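You operate a simulated robot arm through the tools that you are given. There is no shell and no other tool. Be economical: measure what you need, move in short steps, check, and stop when the job is done.

The job below is to be done with a simulated robot arm. You get a single attempt, and the scene is never put back.

TASK
Put the labelled bush labelled "LOT 50" from the top of the cast table and the grey sleeve in the orange crate.
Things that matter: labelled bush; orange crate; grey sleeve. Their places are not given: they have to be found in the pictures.

The check looks at the end state, three seconds after you hand in, the way a careful person would. Anything else that was tipped, shoved, dropped, spilled or broken makes it a failure.

THE ROBOT
A 6-joint arm with a two-finger parallel gripper, fixed in place. Base frame: the origin is at the foot of the arm, x ahead of it, y to its left, z up; the work surface is at about z = 0. Units: mm, degrees, N and s.
With the tool pointing down near the work surface it reaches from about 180 to 460 mm from the base axis. Its first joint turns from -70.0 to 70.0 degrees. Payload 1.9 kg.
The tool frame sits at the grasp point between the pads (the TCP): z along the fingers, y along the line on which they close. The tips reach 23 mm beyond it. Largest opening 94 mm; finger width 38, thickness 10; the body of the gripper, 54 by 96 mm, starts 39 mm behind the TCP.
Orientation is that of the tool frame in the base frame, as a unit quaternion [x, y, z, w]. With the fingers straight down and closing along the base's y, the tool's x points along the base's -x, its y along +y and its z along -z.

THE INTERFACE
- The arm moves only by the tool step_arm. Its argument "moves" is a list of rows, each a list of 7 numbers: the turn, a rotation vector about the base's x, y, z in degrees, then the shift along the base's x, y, z in mm, then the gripper command, from -1 (fully open) to 1 (shut), values between in proportion. In form: [[wx, wy, wz, x, y, z, jaw], ...]. A call has 1 to 10 rows; each row shifts and turns the commanded pose from where the row before left it. Rows are played at 5 a second. More than 50 mm and 8.6 degrees between two rows, or a gripper value outside its range, and nothing of the call is played. A pose out of reach is approached as far as the arm can. The call stops where the force on the tool passes 40 N (or 10 N more than at its start, if that is more) or the arm is blocked; 0.2 s more then pass. The fingers move at their own pace (about 108 mm/s each) and stop on an object; they squeeze with about 40 N. The grip force told is the motor's: it shows also when the fingers shut on nothing. Time passes only in rows, and 0.2 s behind the last, so rows that do not move let the fingers close. The reply holds the time, the measured pose of the TCP, the force on the tool along the base axes, the opening and the grip force, in the units named above and with some noise.
- Cameras (640 x 400 px; columns grow to the right, rows downward): "scene" is fixed at [54.5, 307.3, 429.1]; the picture's right is [-0.80, -0.60, 0.00], its down [-0.31, 0.41, -0.85] and it looks along [0.51, -0.68, -0.52] (base axes); focal length 219 px, centre (320, 200). "wrist" rides on the gripper at [-39, 0, -44] in the tool frame; the picture's right is [0.00, -1.00, 0.00], its down [0.97, 0.00, -0.24] and it looks along [0.24, 0.00, 0.97] (tool axes); focal length 218 px, centre (320, 200).
- get_image(camera): a new picture of that camera. It takes no simulated time.
- probe_pixels(camera, pixels): for up to 12 pixels [column, row] of the newest picture of that camera ("zoom" is the newest enlarged one), the place [x, y, z] in the base frame of the surface seen there, good to about 3 mm. It takes no simulated time.
- inspect(camera, box): a new picture of the part [left, top, right, bottom] of that camera's present view, enlarged. It takes no simulated time.
- hand_in(): hands the job in; it is judged then, once.

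Work in short steps. Measure before you move; look again where a grasp or a placing could have gone wrong, and mend it. You have 60 turns and 26 pictures in all, those below and enlarged ones among them. Open the gripper and draw the arm clear of the work before you hand the job in, unless the task says otherwise; then end with one line.

The tools are called after ">>>" as name(argument=value, ...) on one line, values as JSON. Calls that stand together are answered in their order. step_arm: Moves the arm, as the interface text tells. Its arguments: {"type":"object","properties":{"moves":{"type":"array"}},"required":["moves"]} The other tools are called the same way: get_image (camera) takes a picture; probe_pixels (camera, pixels) gives the place of the surface under pixels of a picture; inspect (camera, box) takes an enlarged picture of a part of a camera's view; hand_in () hands the job in.

At the start:

```text
time: 0.0
tcp_pos: [353.8, -101.2, 284.3]
tool_rot: [0.001, 1.0, 0.0, 0.0]
wrist_force: [0.5, 0.4, 0.5]
width: 93.7
grip_force: 0.1
```

scene: 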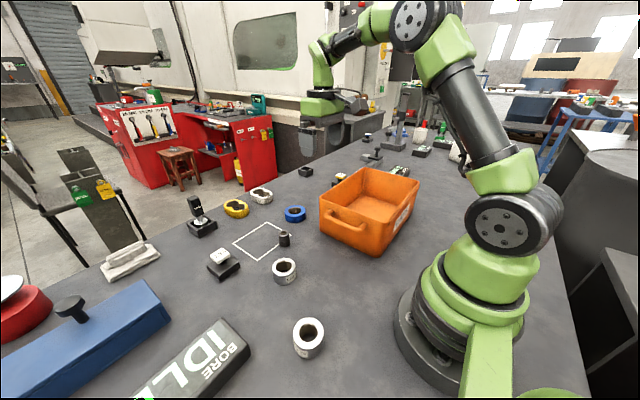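
wrist: 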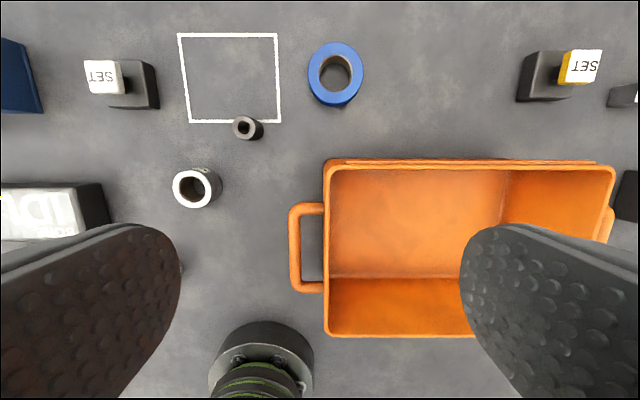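

The scene picture shows two white-labelled bushes, at (284,270) and (309,337), and a small dark sleeve at (284,239). I enlarge these to read the labels.

>>> inspect(camera="scene", box=[180, 170, 340, 270])

>>> inspect(camera="scene", box=[220, 250, 380, 370])

>>> inspect(camera="scene", box=[280, 100, 480, 225])

```text
4.00 times, centred on (260, 220) of scene
```

zoom: 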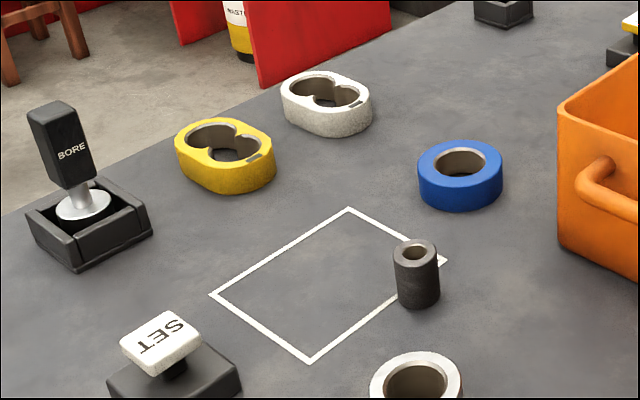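

```text
3.33 times, centred on (300, 310) of scene
```

zoom: 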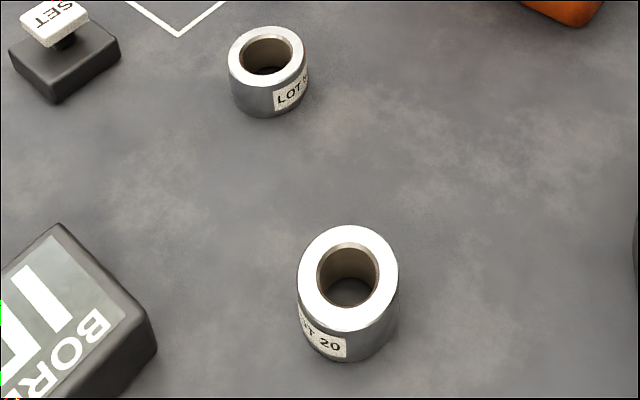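

```text
3.20 times, centred on (380, 162) of scene
```

zoom: 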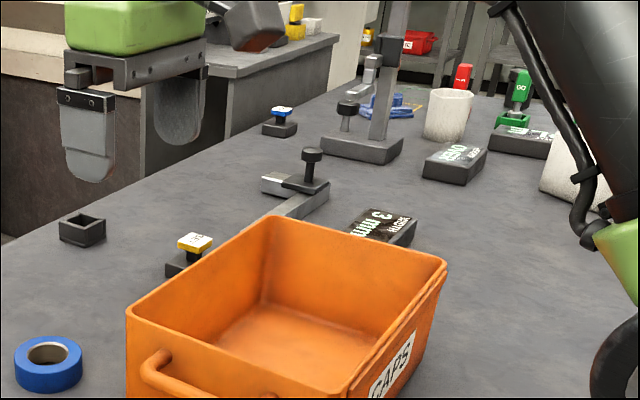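

The near bush reads LOT 20; the other reads "LOT 5?". I zoom on its label to be sure and probe the positions.

>>> inspect(camera="scene", box=[268, 254, 308, 289])

>>> probe_pixels(camera="scene", pixels=[[284, 259], [274, 266], [295, 267], [285, 274], [284, 232], [284, 246], [309, 337], [325, 185], [418, 180], [373, 228], [380, 205], [367, 167]])

>>> probe_pixels(camera="wrist", pixels=[[180, 174], [208, 176], [178, 200], [205, 203], [192, 187], [240, 120], [240, 132], [235, 126], [250, 130], [330, 165], [330, 330], [610, 170]])

```text
11.43 times, centred on (288, 272) of scene
```

zoom: 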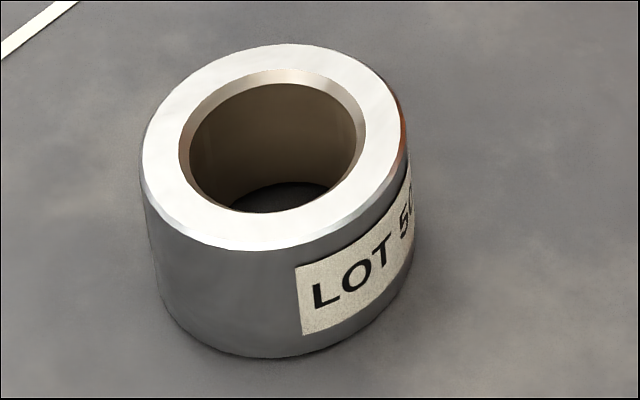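

```text
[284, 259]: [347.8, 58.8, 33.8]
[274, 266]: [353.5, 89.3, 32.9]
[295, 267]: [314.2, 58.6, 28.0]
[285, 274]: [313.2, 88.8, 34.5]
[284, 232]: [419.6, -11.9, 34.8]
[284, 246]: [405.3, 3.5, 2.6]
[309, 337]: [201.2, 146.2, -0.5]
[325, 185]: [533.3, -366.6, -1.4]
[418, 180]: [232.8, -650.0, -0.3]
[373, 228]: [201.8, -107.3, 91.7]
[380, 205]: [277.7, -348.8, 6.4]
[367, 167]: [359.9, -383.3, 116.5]
```

```text
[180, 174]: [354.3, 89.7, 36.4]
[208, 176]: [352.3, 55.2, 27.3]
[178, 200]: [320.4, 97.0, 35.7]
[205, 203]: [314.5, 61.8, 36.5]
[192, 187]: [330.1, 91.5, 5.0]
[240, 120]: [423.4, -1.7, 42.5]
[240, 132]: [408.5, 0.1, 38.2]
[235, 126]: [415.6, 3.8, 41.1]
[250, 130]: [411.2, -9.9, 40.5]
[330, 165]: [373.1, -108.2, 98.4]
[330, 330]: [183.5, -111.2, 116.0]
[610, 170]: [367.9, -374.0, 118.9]
```

LOT 50 is confirmed: the bush centre is about (334,75), its top at z≈35 and its diameter about 50. The sleeve is at about (415.5,-3.5), top z≈41, and the crate spans x 183–373, y −374 to −108, rim z≈117. I move above the bush.

>>> step_arm(moves=[[0, 0, 0, -4, 35.2, -27, -1], [0, 0, 0, -4, 35.2, -27, -1], [0, 0, 0, -4, 35.2, -27, -1], [0, 0, 0, -4, 35.2, -27, -1], [0, 0, 0, -4, 35.4, -27, -1], [0, 0, 0, 0, 0, 0, -1]])

>>> get_image(camera="wrist")

```text
time: 1.4
tcp_pos: [330.3, 78.2, 144.5]
tool_rot: [0.001, 1.0, 0.0, 0.0]
wrist_force: [0.4, -0.6, -0.6]
width: 94.1
grip_force: 0.1
```

```text
19 pictures are left
```

wrist: 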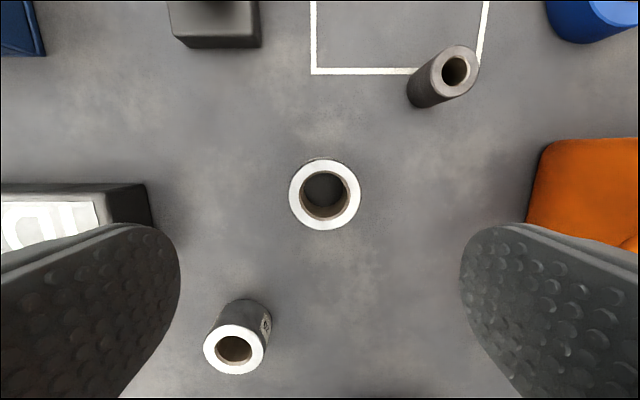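

The bush is near the centre of view at (324,195). The measured pose differs slightly from the commanded one, so I probe the bush, sleeve and box again.

>>> probe_pixels(camera="wrist", pixels=[[293, 194], [356, 196], [325, 165], [325, 226], [445, 60], [471, 75], [456, 50], [452, 93], [140, 192], [207, 350], [263, 350]])

>>> step_arm(moves=[[0, 0, 0, 0, 0, 0, -1]])

```text
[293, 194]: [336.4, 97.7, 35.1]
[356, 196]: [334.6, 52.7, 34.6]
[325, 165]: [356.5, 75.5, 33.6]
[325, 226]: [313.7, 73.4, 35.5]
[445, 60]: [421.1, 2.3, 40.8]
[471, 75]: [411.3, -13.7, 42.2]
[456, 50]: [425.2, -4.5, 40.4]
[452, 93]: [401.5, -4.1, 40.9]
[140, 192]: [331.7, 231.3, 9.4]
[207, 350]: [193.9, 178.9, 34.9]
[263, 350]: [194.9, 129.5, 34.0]
```

```text
time: 1.8
tcp_pos: [331.3, 76.8, 144.9]
tool_rot: [0.001, 1.0, 0.0, 0.0]
wrist_force: [-1.0, 0.5, 0.0]
width: 94.0
grip_force: 0.1
```

The bush centre is (335,75) with a diameter of about 46, and the TCP is at (331,77,145). I descend to z≈26 with a small correction, keeping the jaw open.

>>> step_arm(moves=[[0, 0, 0, 3.5, -1.5, -30, -1], [0, 0, 0, 0, 0, -30, -1], [0, 0, 0, 0, 0, -30, -1], [0, 0, 0, 0, 0, -20, -1], [0, 0, 0, 0, 0, -5, -1], [0, 0, 0, 0, 0, 0, -1]])

```text
time: 3.2
tcp_pos: [337.2, 71.7, 33.9]
tool_rot: [0.001, 1.0, 0.0, 0.0]
wrist_force: [-0.1, 0.5, 0.1]
width: 93.9
grip_force: 0.1
```

TCP is at about z 34, clear of contact. I lower it 7 mm and nudge x and y, then close.

>>> step_arm(moves=[[0, 0, 0, -1, 1.5, -7, -1], [0, 0, 0, 0, 0, 0, -1], [0, 0, 0, 0, 0, 0, 1], [0, 0, 0, 0, 0, 0, 1], [0, 0, 0, 0, 0, 0, 1]])

```text
time: 4.4
tcp_pos: [335.4, 75.7, 27.5]
tool_rot: [0.001, 1.0, 0.001, 0.0]
wrist_force: [1.2, -0.2, 1.0]
width: 53.4
grip_force: 39.9
```

Grip is solid at 53 mm and 40 N. I lift straight up and check.

>>> step_arm(moves=[[0, 0, 0, 0, 0, 20, 1], [0, 0, 0, 0, 0, 40, 1], [0, 0, 0, 0, 0, 40, 1], [0, 0, 0, 0, 0, 40, 1], [0, 0, 0, 0, 0, 40, 1], [0, 0, 0, 0, 0, 0, 1]])

>>> get_image(camera="wrist")

```text
time: 5.8
tcp_pos: [335.9, 78.7, 205.6]
tool_rot: [0.001, 1.0, 0.0, 0.0]
wrist_force: [0.7, 0.0, -4.3]
width: 53.6
grip_force: 40.0
```

```text
18 pictures are left
```

wrist: 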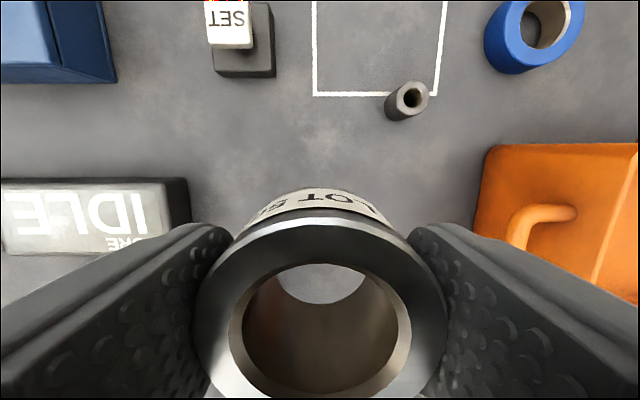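

The bush is held securely and hangs level. I carry it at z≈205 over the crate to about (270,−200).

>>> step_arm(moves=[[0, 0, 0, -9.5, -39.3, 0, 1], [0, 0, 0, -9.5, -39.3, 0, 1], [0, 0, 0, -9.5, -39.3, 0, 1], [0, 0, 0, -9.5, -39.3, 0, 1], [0, 0, 0, -9.5, -39.3, 0, 1], [0, 0, 0, -9.5, -39.3, 0, 1], [0, 0, 0, -9.5, -39.3, 0, 1], [0, 0, 0, 0, 0, 0, 1]])

>>> get_image(camera="scene")

```text
time: 7.6
tcp_pos: [269.5, -203.8, 208.8]
tool_rot: [0.001, 1.0, 0.0, 0.0]
wrist_force: [1.0, -0.8, -3.8]
width: 53.3
grip_force: 39.7
```

```text
17 pictures are left
```

scene: 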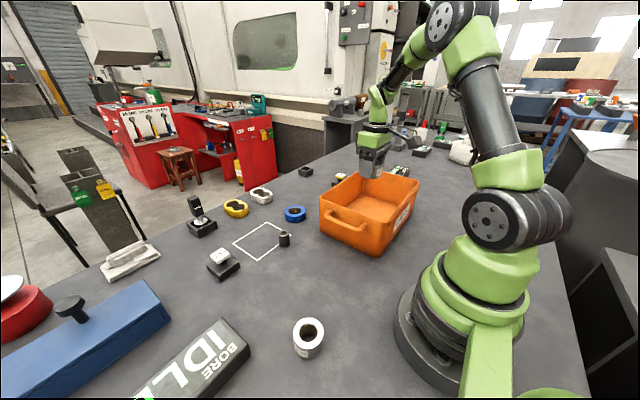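

The bush is over the crate at about (270,−202). I lower it to z≈48 first.

>>> step_arm(moves=[[0, 0, 0, 0, 0, -40, 1], [0, 0, 0, 0, 0, -40, 1], [0, 0, 0, 0, 0, -40, 1], [0, 0, 0, 0, 0, -30, 1], [0, 0, 0, 0, 0, -8, 1], [0, 0, 0, 0, 0, 0, 1]])

```text
time: 8.8
tcp_pos: [267.9, -199.3, 54.4]
tool_rot: [0.0, 1.0, 0.0, -0.001]
wrist_force: [-2.7, -0.5, 12.0]
width: 53.5
grip_force: 40.0
stopped in row 6: the force on the tool passed its limit (the readings are from after the stop); the commanded pose is now the measured one
```

Contact came earlier than expected, at TCP z≈54. I look before doing anything.

>>> get_image(camera="wrist")

>>> inspect(camera="scene", box=[300, 120, 460, 260])

```text
16 pictures are left
```

wrist: 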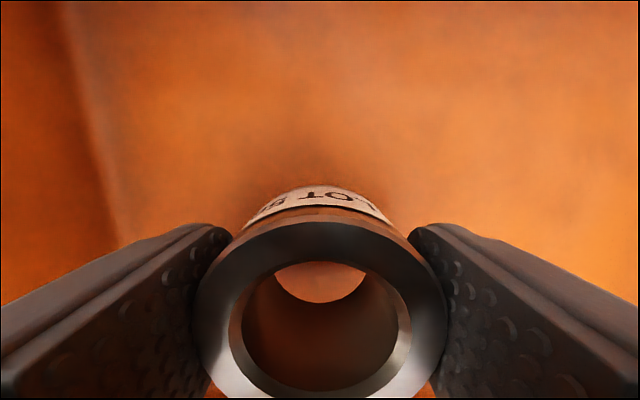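

```text
2.86 times, centred on (380, 190) of scene
```

zoom: 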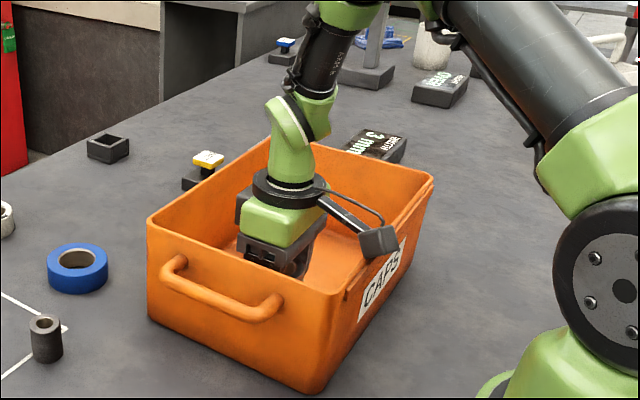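

A dark box on a boom, at zoom pixel (378,240), sits near the crate's −x rim. I probe it, the rim, and the crate floor beside the bush.

>>> probe_pixels(camera="zoom", pixels=[[378, 240], [368, 255], [395, 250], [380, 230], [350, 270], [400, 215], [430, 180], [345, 285], [330, 260], [270, 260], [300, 270], [340, 210]])

>>> probe_pixels(camera="wrist", pixels=[[320, 100], [320, 170], [480, 200], [150, 200], [200, 100], [30, 100], [320, 290], [320, 225]])

```text
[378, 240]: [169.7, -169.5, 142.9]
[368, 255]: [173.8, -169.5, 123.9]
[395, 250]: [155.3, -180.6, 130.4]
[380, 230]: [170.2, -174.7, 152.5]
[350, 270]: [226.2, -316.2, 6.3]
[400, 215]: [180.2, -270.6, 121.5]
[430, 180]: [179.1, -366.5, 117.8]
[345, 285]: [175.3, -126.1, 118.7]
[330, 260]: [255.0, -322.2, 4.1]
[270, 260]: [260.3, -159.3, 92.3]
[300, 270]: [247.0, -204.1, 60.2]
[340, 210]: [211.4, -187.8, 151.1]
```

```text
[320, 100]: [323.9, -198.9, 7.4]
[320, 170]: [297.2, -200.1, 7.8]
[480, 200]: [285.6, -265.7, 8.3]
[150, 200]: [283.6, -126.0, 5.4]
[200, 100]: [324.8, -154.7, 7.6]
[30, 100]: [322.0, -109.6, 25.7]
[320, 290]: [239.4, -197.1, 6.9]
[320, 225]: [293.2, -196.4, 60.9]
```

The boom box, about 83–113 mm toward −x of the TCP and 66 mm above it, touched the crate's −x rim. I raise 40 mm and shift to x≈313 so the boom descends inside the crate, then check clearance on the +x side.

>>> step_arm(moves=[[0, 0, 0, 0, 0, 20, 1], [0, 0, 0, 0, 0, 25, 1], [0, 0, 0, 22, 0, 0, 1], [0, 0, 0, 22, 0, 0, 1], [0, 0, 0, 0, 0, 0, 1]])

>>> inspect(camera="scene", box=[310, 110, 430, 260])

```text
time: 10.1
tcp_pos: [310.0, -198.7, 97.4]
tool_rot: [0.002, 1.0, 0.0, -0.002]
wrist_force: [0.4, 0.3, -3.4]
width: 53.5
grip_force: 39.6
```

```text
2.67 times, centred on (370, 185) of scene
```

zoom: 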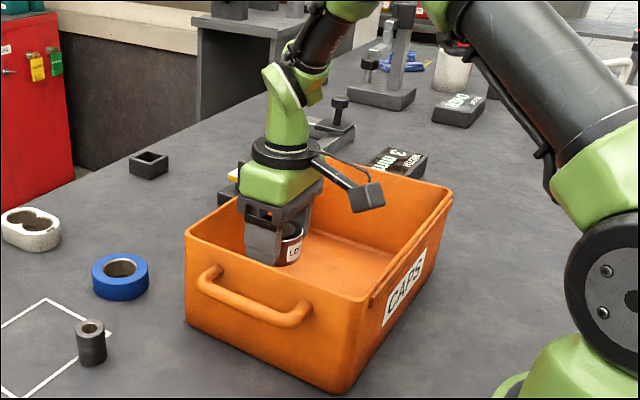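

The boom box is now inside the rim outline. I probe the gripper's left edge, the boom box and the +x rim.

>>> probe_pixels(camera="zoom", pixels=[[380, 190], [382, 205], [360, 200], [243, 200], [244, 180], [242, 210], [200, 227], [230, 205], [237, 196], [228, 190], [330, 340], [450, 195]])

```text
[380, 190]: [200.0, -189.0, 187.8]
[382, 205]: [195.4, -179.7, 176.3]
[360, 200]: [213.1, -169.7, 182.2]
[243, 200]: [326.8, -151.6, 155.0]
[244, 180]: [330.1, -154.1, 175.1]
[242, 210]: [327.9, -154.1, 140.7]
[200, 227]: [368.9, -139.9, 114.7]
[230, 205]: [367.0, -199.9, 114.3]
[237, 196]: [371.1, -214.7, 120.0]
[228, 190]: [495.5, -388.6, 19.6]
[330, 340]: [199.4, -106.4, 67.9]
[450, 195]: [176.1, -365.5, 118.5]
```

With x = 320 the boom stays ≥ 15 mm inside the −x rim and the body about 16 mm inside the +x rim. I shift +10 and lower to about z 40.

>>> step_arm(moves=[[0, 0, 0, 9, 0, 0, 1], [0, 0, 0, 0, 0, -20, 1], [0, 0, 0, 0, 0, -20, 1], [0, 0, 0, 0, 0, -14, 1], [0, 0, 0, 0, 0, 0, 1]])

```text
time: 11.2
tcp_pos: [321.2, -197.7, 43.0]
tool_rot: [0.001, 1.0, 0.0, -0.001]
wrist_force: [-0.4, -0.2, -3.6]
width: 53.3
grip_force: 40.4
```

No contact yet at z≈43; the floor at z≈7 should be met near TCP z≈34. I lower in small steps.

>>> step_arm(moves=[[0, 0, 0, 0, 0, -4, 1], [0, 0, 0, 0, 0, -2, 1], [0, 0, 0, 0, 0, -2, 1], [0, 0, 0, 0, 0, 0, 1]])

```text
time: 12.2
tcp_pos: [322.1, -199.6, 35.5]
tool_rot: [0.001, 1.0, 0.0, 0.0]
wrist_force: [0.1, 0.2, -3.5]
width: 53.5
grip_force: 40.0
```

Still the full weight on the tool (−3.5 N). I lower 1 mm at a time.

>>> step_arm(moves=[[0, 0, 0, 0, 0, -1, 1], [0, 0, 0, 0, 0, -1, 1], [0, 0, 0, 0, 0, 0, 1]])

```text
time: 13.1
tcp_pos: [321.5, -199.7, 34.6]
tool_rot: [0.001, 1.0, 0.0, -0.001]
wrist_force: [-0.5, -0.6, -3.4]
width: 53.5
grip_force: 40.3
```

>>> step_arm(moves=[[0, 0, 0, 0, 0, -1, 1], [0, 0, 0, 0, 0, -1, 1], [0, 0, 0, 0, 0, -1, 1], [0, 0, 0, 0, 0, 0, 1]])

```text
time: 14.1
tcp_pos: [321.5, -199.2, 32.8]
tool_rot: [0.002, 1.0, 0.0, 0.001]
wrist_force: [-5.7, 8.4, 33.2]
width: 53.6
grip_force: 40.3
```

The bush has met the floor (33 N up). I back off 1 mm and open, to 75 mm only.

>>> step_arm(moves=[[0, 0, 0, 0, 0, 1, 1], [0, 0, 0, 0, 0, 0, 0], [0, 0, 0, 0, 0, 0, -0.6], [0, 0, 0, 0, 0, 0, -0.6]])

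```text
time: 15.1
tcp_pos: [320.9, -201.0, 31.6]
tool_rot: [0.001, 1.0, 0.0, -0.001]
wrist_force: [-1.0, 0.0, -0.3]
width: 75.4
grip_force: 0.1
```

The bush is released. I rise straight up to z≈190 and take a picture.

>>> step_arm(moves=[[0, 0, 0, 0, 0, 20, -0.6], [0, 0, 0, 0, 0, 40, -0.6], [0, 0, 0, 0, 0, 45, -0.6], [0, 0, 0, 0, 0, 45, -0.6], [0, 0, 0, 0, 0, 10, -0.6], [0, 0, 0, 0, 0, 0, -0.6]])

>>> get_image(camera="wrist")

```text
time: 16.4
tcp_pos: [321.0, -202.2, 190.9]
tool_rot: [0.0, 1.0, -0.001, -0.001]
wrist_force: [0.3, -0.7, -0.6]
width: 75.3
grip_force: 0.2
```

```text
13 pictures are left
```

wrist: 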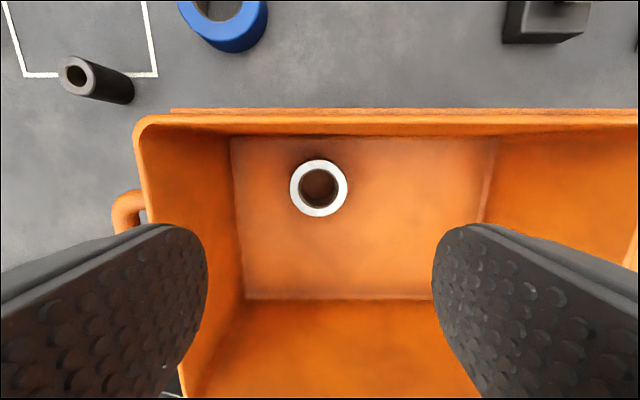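

The bush stands in the crate. Next I move over the sleeve at about (414.5,−4.5), going down to z≈130 once clear of the crate.

>>> step_arm(moves=[[0, 0, 0, 15.6, 32.8, 0, -0.6], [0, 0, 0, 15.6, 32.8, 0, -0.6], [0, 0, 0, 15.6, 32.8, 0, -0.6], [0, 0, 0, 15.6, 32.8, 0, -0.6], [0, 0, 0, 15.6, 32.8, 0, -0.6], [0, 0, 0, 15.6, 32.8, 0, -0.6], [0, 0, 0, 0, 0, -30, -0.6], [0, 0, 0, 0, 0, -30, -0.6], [0, 0, 0, 0, 0, 0, -0.6], [0, 0, 0, 0, 0, 0, -0.6]])

>>> get_image(camera="wrist")

```text
time: 18.6
tcp_pos: [414.3, -4.2, 129.9]
tool_rot: [0.001, 1.0, 0.0, -0.001]
wrist_force: [0.0, 1.1, -0.9]
width: 75.4
grip_force: 0.0
```

```text
12 pictures are left
```

wrist: 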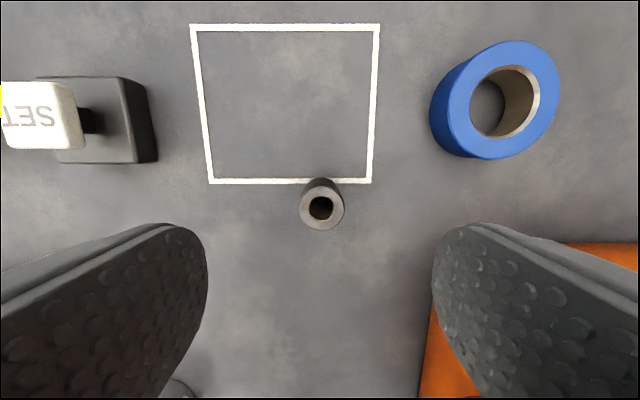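

The sleeve shows at (321,208). I probe it once more.

>>> probe_pixels(camera="wrist", pixels=[[303, 208], [341, 208], [321, 191], [321, 226], [310, 197], [333, 220]])

```text
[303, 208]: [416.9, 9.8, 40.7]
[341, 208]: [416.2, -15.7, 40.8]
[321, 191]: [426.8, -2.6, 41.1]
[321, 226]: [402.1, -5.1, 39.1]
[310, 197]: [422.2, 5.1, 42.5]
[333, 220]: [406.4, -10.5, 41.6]
```

The sleeve centre is (415,−3.5), in line with the TCP. I descend to z≈28 and close.

>>> step_arm(moves=[[0, 0, 0, 0.5, 0.5, -30, -0.6], [0, 0, 0, 0, 0, -30, -0.6], [0, 0, 0, 0, 0, -25, -0.6], [0, 0, 0, 0, 0, -12, -0.6], [0, 0, 0, 0, 0, -5, -0.6], [0, 0, 0, 0, 0, 0, -0.6]])

>>> step_arm(moves=[[0, 0, 0, 0, 0, 0, 0], [0, 0, 0, 0, 0, 0, 1], [0, 0, 0, 0, 0, 0, 1], [0, 0, 0, 0, 0, 0, 1]])

```text
time: 20.1
tcp_pos: [416.0, -1.6, 31.9]
tool_rot: [0.002, 1.0, -0.001, 0.0]
wrist_force: [-0.8, 0.0, 0.3]
width: 75.1
grip_force: 0.1
```

```text
time: 21.1
tcp_pos: [415.9, -2.2, 32.1]
tool_rot: [0.001, 1.0, 0.0, 0.0]
wrist_force: [0.9, 0.7, 1.4]
width: 29.3
grip_force: 40.2
```

The sleeve is gripped at 29 mm width, 40 N. I lift.

>>> step_arm(moves=[[0, 0, 0, 0, 0, 20, 1], [0, 0, 0, 0, 0, 40, 1], [0, 0, 0, 0, 0, 40, 1], [0, 0, 0, 0, 0, 40, 1], [0, 0, 0, 0, 0, 35, 1], [0, 0, 0, 0, 0, 0, 1]])

>>> get_image(camera="wrist")

```text
time: 22.4
tcp_pos: [412.1, 1.0, 205.0]
tool_rot: [0.001, 1.0, -0.001, -0.002]
wrist_force: [0.4, 0.6, -1.0]
width: 29.2
grip_force: 40.1
```

```text
11 pictures are left
```

wrist: 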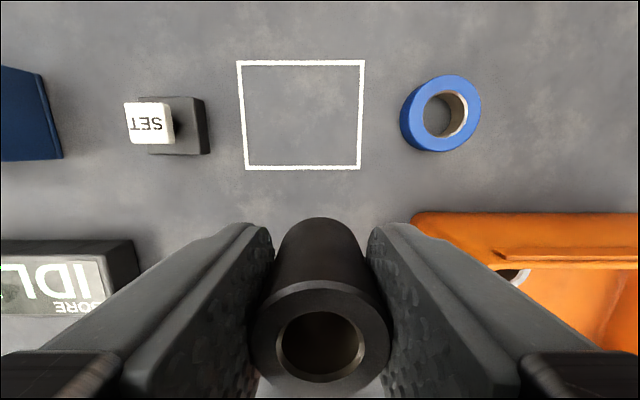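

The sleeve is held upright. I carry it over the crate to about (318,−290), away from the bush.

>>> step_arm(moves=[[0, 0, 0, -12.1, -35.9, 0, 1], [0, 0, 0, -12.1, -35.9, 0, 1], [0, 0, 0, -12.1, -35.9, 0, 1], [0, 0, 0, -12.1, -35.9, 0, 1], [0, 0, 0, -12.1, -35.9, 0, 1], [0, 0, 0, -12.1, -35.9, 0, 1], [0, 0, 0, -12.1, -35.9, 0, 1], [0, 0, 0, -12.1, -35.9, 0, 1], [0, 0, 0, 0, 0, 0, 1], [0, 0, 0, 0, 0, 0, 1]])

>>> get_image(camera="wrist")

>>> inspect(camera="scene", box=[310, 110, 430, 260])

```text
time: 24.6
tcp_pos: [320.4, -291.2, 202.5]
tool_rot: [0.0, 1.0, 0.0, -0.001]
wrist_force: [-0.4, -0.8, -0.7]
width: 29.2
grip_force: 39.6
```

```text
10 pictures are left
```

wrist: 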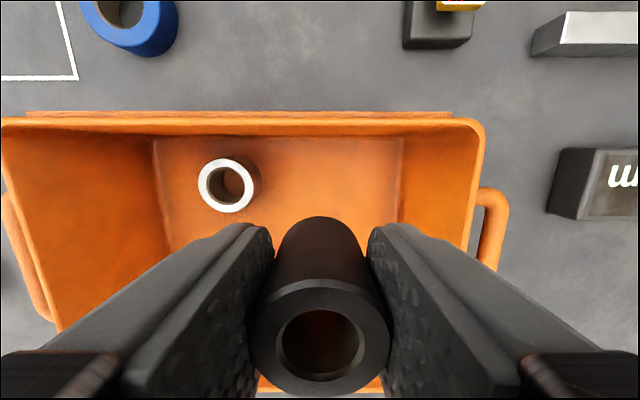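

```text
2.67 times, centred on (370, 185) of scene
```

zoom: 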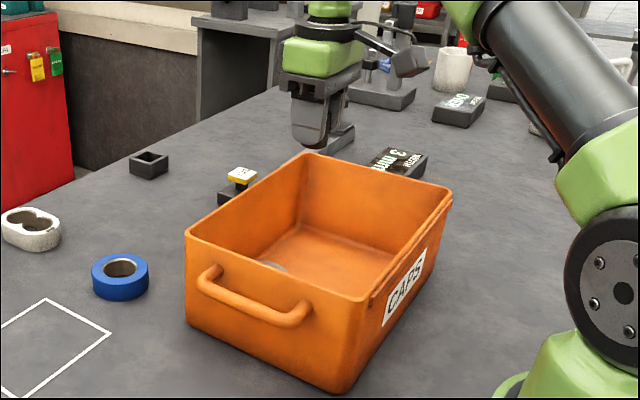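

I probe the crate's far end wall and the −x/+x rims for clearance before lowering.

>>> probe_pixels(camera="wrist", pixels=[[402, 170], [398, 200], [470, 180], [420, 180], [440, 180], [350, 121], [350, 150], [155, 170]])

>>> probe_pixels(camera="zoom", pixels=[[411, 75], [428, 68], [395, 75], [450, 195], [304, 156]])

```text
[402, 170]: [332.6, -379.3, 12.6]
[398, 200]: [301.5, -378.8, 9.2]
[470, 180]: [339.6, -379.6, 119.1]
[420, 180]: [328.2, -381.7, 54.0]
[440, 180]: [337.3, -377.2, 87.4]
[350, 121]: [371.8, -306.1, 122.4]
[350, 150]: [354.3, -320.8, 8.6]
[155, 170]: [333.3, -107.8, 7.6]
```

```text
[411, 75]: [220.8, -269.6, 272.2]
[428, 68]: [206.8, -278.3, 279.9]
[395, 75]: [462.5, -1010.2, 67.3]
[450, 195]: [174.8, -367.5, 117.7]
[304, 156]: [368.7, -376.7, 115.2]
```

The end wall is at y≈−378, so clearance is ample. I lower to TCP z≈46.

>>> step_arm(moves=[[0, 0, 0, 0, 0, -40, 1], [0, 0, 0, 0, 0, -40, 1], [0, 0, 0, 0, 0, -40, 1], [0, 0, 0, 0, 0, -25, 1], [0, 0, 0, 0, 0, -10, 1], [0, 0, 0, 0, 0, 0, 1]])

>>> step_arm(moves=[[0, 0, 0, 0, 0, -3, 1], [0, 0, 0, 0, 0, -2, 1], [0, 0, 0, 0, 0, -1, 1], [0, 0, 0, 0, 0, 0, 1]])

```text
time: 26.1
tcp_pos: [318.7, -289.2, 51.7]
tool_rot: [0.001, 1.0, 0.0, 0.001]
wrist_force: [-0.3, 0.5, -1.0]
width: 29.4
grip_force: 40.2
```

```text
time: 27.1
tcp_pos: [318.1, -289.7, 46.1]
tool_rot: [0.001, 1.0, 0.0, -0.001]
wrist_force: [0.8, -0.1, -1.8]
width: 29.3
grip_force: 39.8
```

No contact at z≈46; I continue slowly toward ≈38.

>>> step_arm(moves=[[0, 0, 0, 0, 0, -3, 1], [0, 0, 0, 0, 0, -2, 1], [0, 0, 0, 0, 0, -1, 1], [0, 0, 0, 0, 0, 0, 1]])

```text
time: 28.1
tcp_pos: [318.3, -289.8, 38.8]
tool_rot: [0.0, 1.0, 0.0, 0.0]
wrist_force: [0.0, -0.3, -2.0]
width: 29.4
grip_force: 39.8
```

Still free; 1 mm steps.

>>> step_arm(moves=[[0, 0, 0, 0, 0, -1, 1], [0, 0, 0, 0, 0, -1, 1], [0, 0, 0, 0, 0, 0, 1]])

```text
time: 28.9
tcp_pos: [319.9, -289.2, 36.8]
tool_rot: [0.002, 1.0, -0.001, 0.001]
wrist_force: [-6.8, 4.5, 27.8]
width: 29.2
grip_force: 40.2
```

The sleeve is on the floor (28 N). I back off 1 mm, open to about 60 mm and rise straight up.

>>> step_arm(moves=[[0, 0, 0, 0, 0, 0.8, 1], [0, 0, 0, 0, 0, 0, 0.2], [0, 0, 0, 0, 0, 0, -0.3], [0, 0, 0, 0, 0, 0, -0.3]])

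>>> step_arm(moves=[[0, 0, 0, 0, 0, 20, -0.3], [0, 0, 0, 0, 0, 40, -0.3], [0, 0, 0, 0, 0, 45, -0.3], [0, 0, 0, 0, 0, 45, -0.3], [0, 0, 0, 0, 0, 40, -0.3], [0, 0, 0, 0, 0, 0, -1]])

>>> get_image(camera="wrist")

>>> get_image(camera="scene")

```text
time: 29.9
tcp_pos: [317.5, -289.3, 36.4]
tool_rot: [0.0, 1.0, 0.0, -0.001]
wrist_force: [1.0, 0.1, 0.0]
width: 61.0
grip_force: 0.0
```

```text
time: 31.2
tcp_pos: [318.8, -291.3, 225.8]
tool_rot: [0.001, 1.0, 0.0, 0.0]
wrist_force: [-0.4, 0.5, -0.3]
width: 94.1
grip_force: 0.0
```

```text
8 pictures are left
```

wrist: 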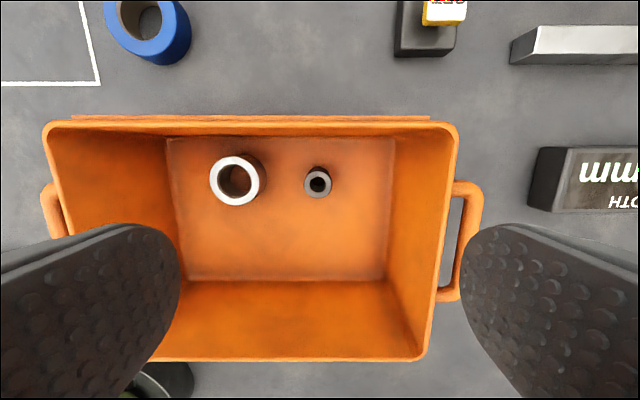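

```text
7 pictures are left
```

scene: 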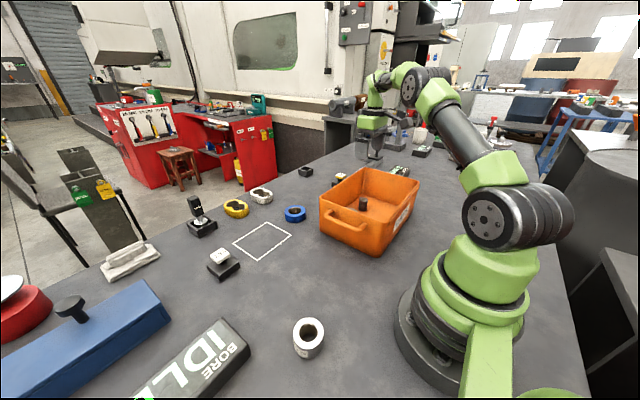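

Both pieces stand in the crate at wrist pixels (237,180) and (317,182), and everything else is in place. I draw the arm up and away, back near the starting area.

>>> step_arm(moves=[[0, 0, 0, 5, 30, 10, -1], [0, 0, 0, 5, 35, 10, -1], [0, 0, 0, 5, 35, 10, -1], [0, 0, 0, 5, 35, 10, -1], [0, 0, 0, 5, 35, 10, -1], [0, 0, 0, 5, 35, 5, -1], [0, 0, 0, 0, 35, 0, -1], [0, 0, 0, 0, 0, 0, -1]])

```text
time: 33.0
tcp_pos: [349.5, -49.0, 280.9]
tool_rot: [0.001, 1.0, 0.0, -0.001]
wrist_force: [0.0, 0.8, 0.8]
width: 94.0
grip_force: 0.1
```

The arm is clear and the gripper is open, so I hand in.

>>> hand_in()

```text
The job is handed in.
```

The LOT 50 bush and the grey sleeve are both standing in the orange crate; on the way in, part of the gripper pressed briefly on the crate's rim, but the pictures afterwards show nothing shifted.
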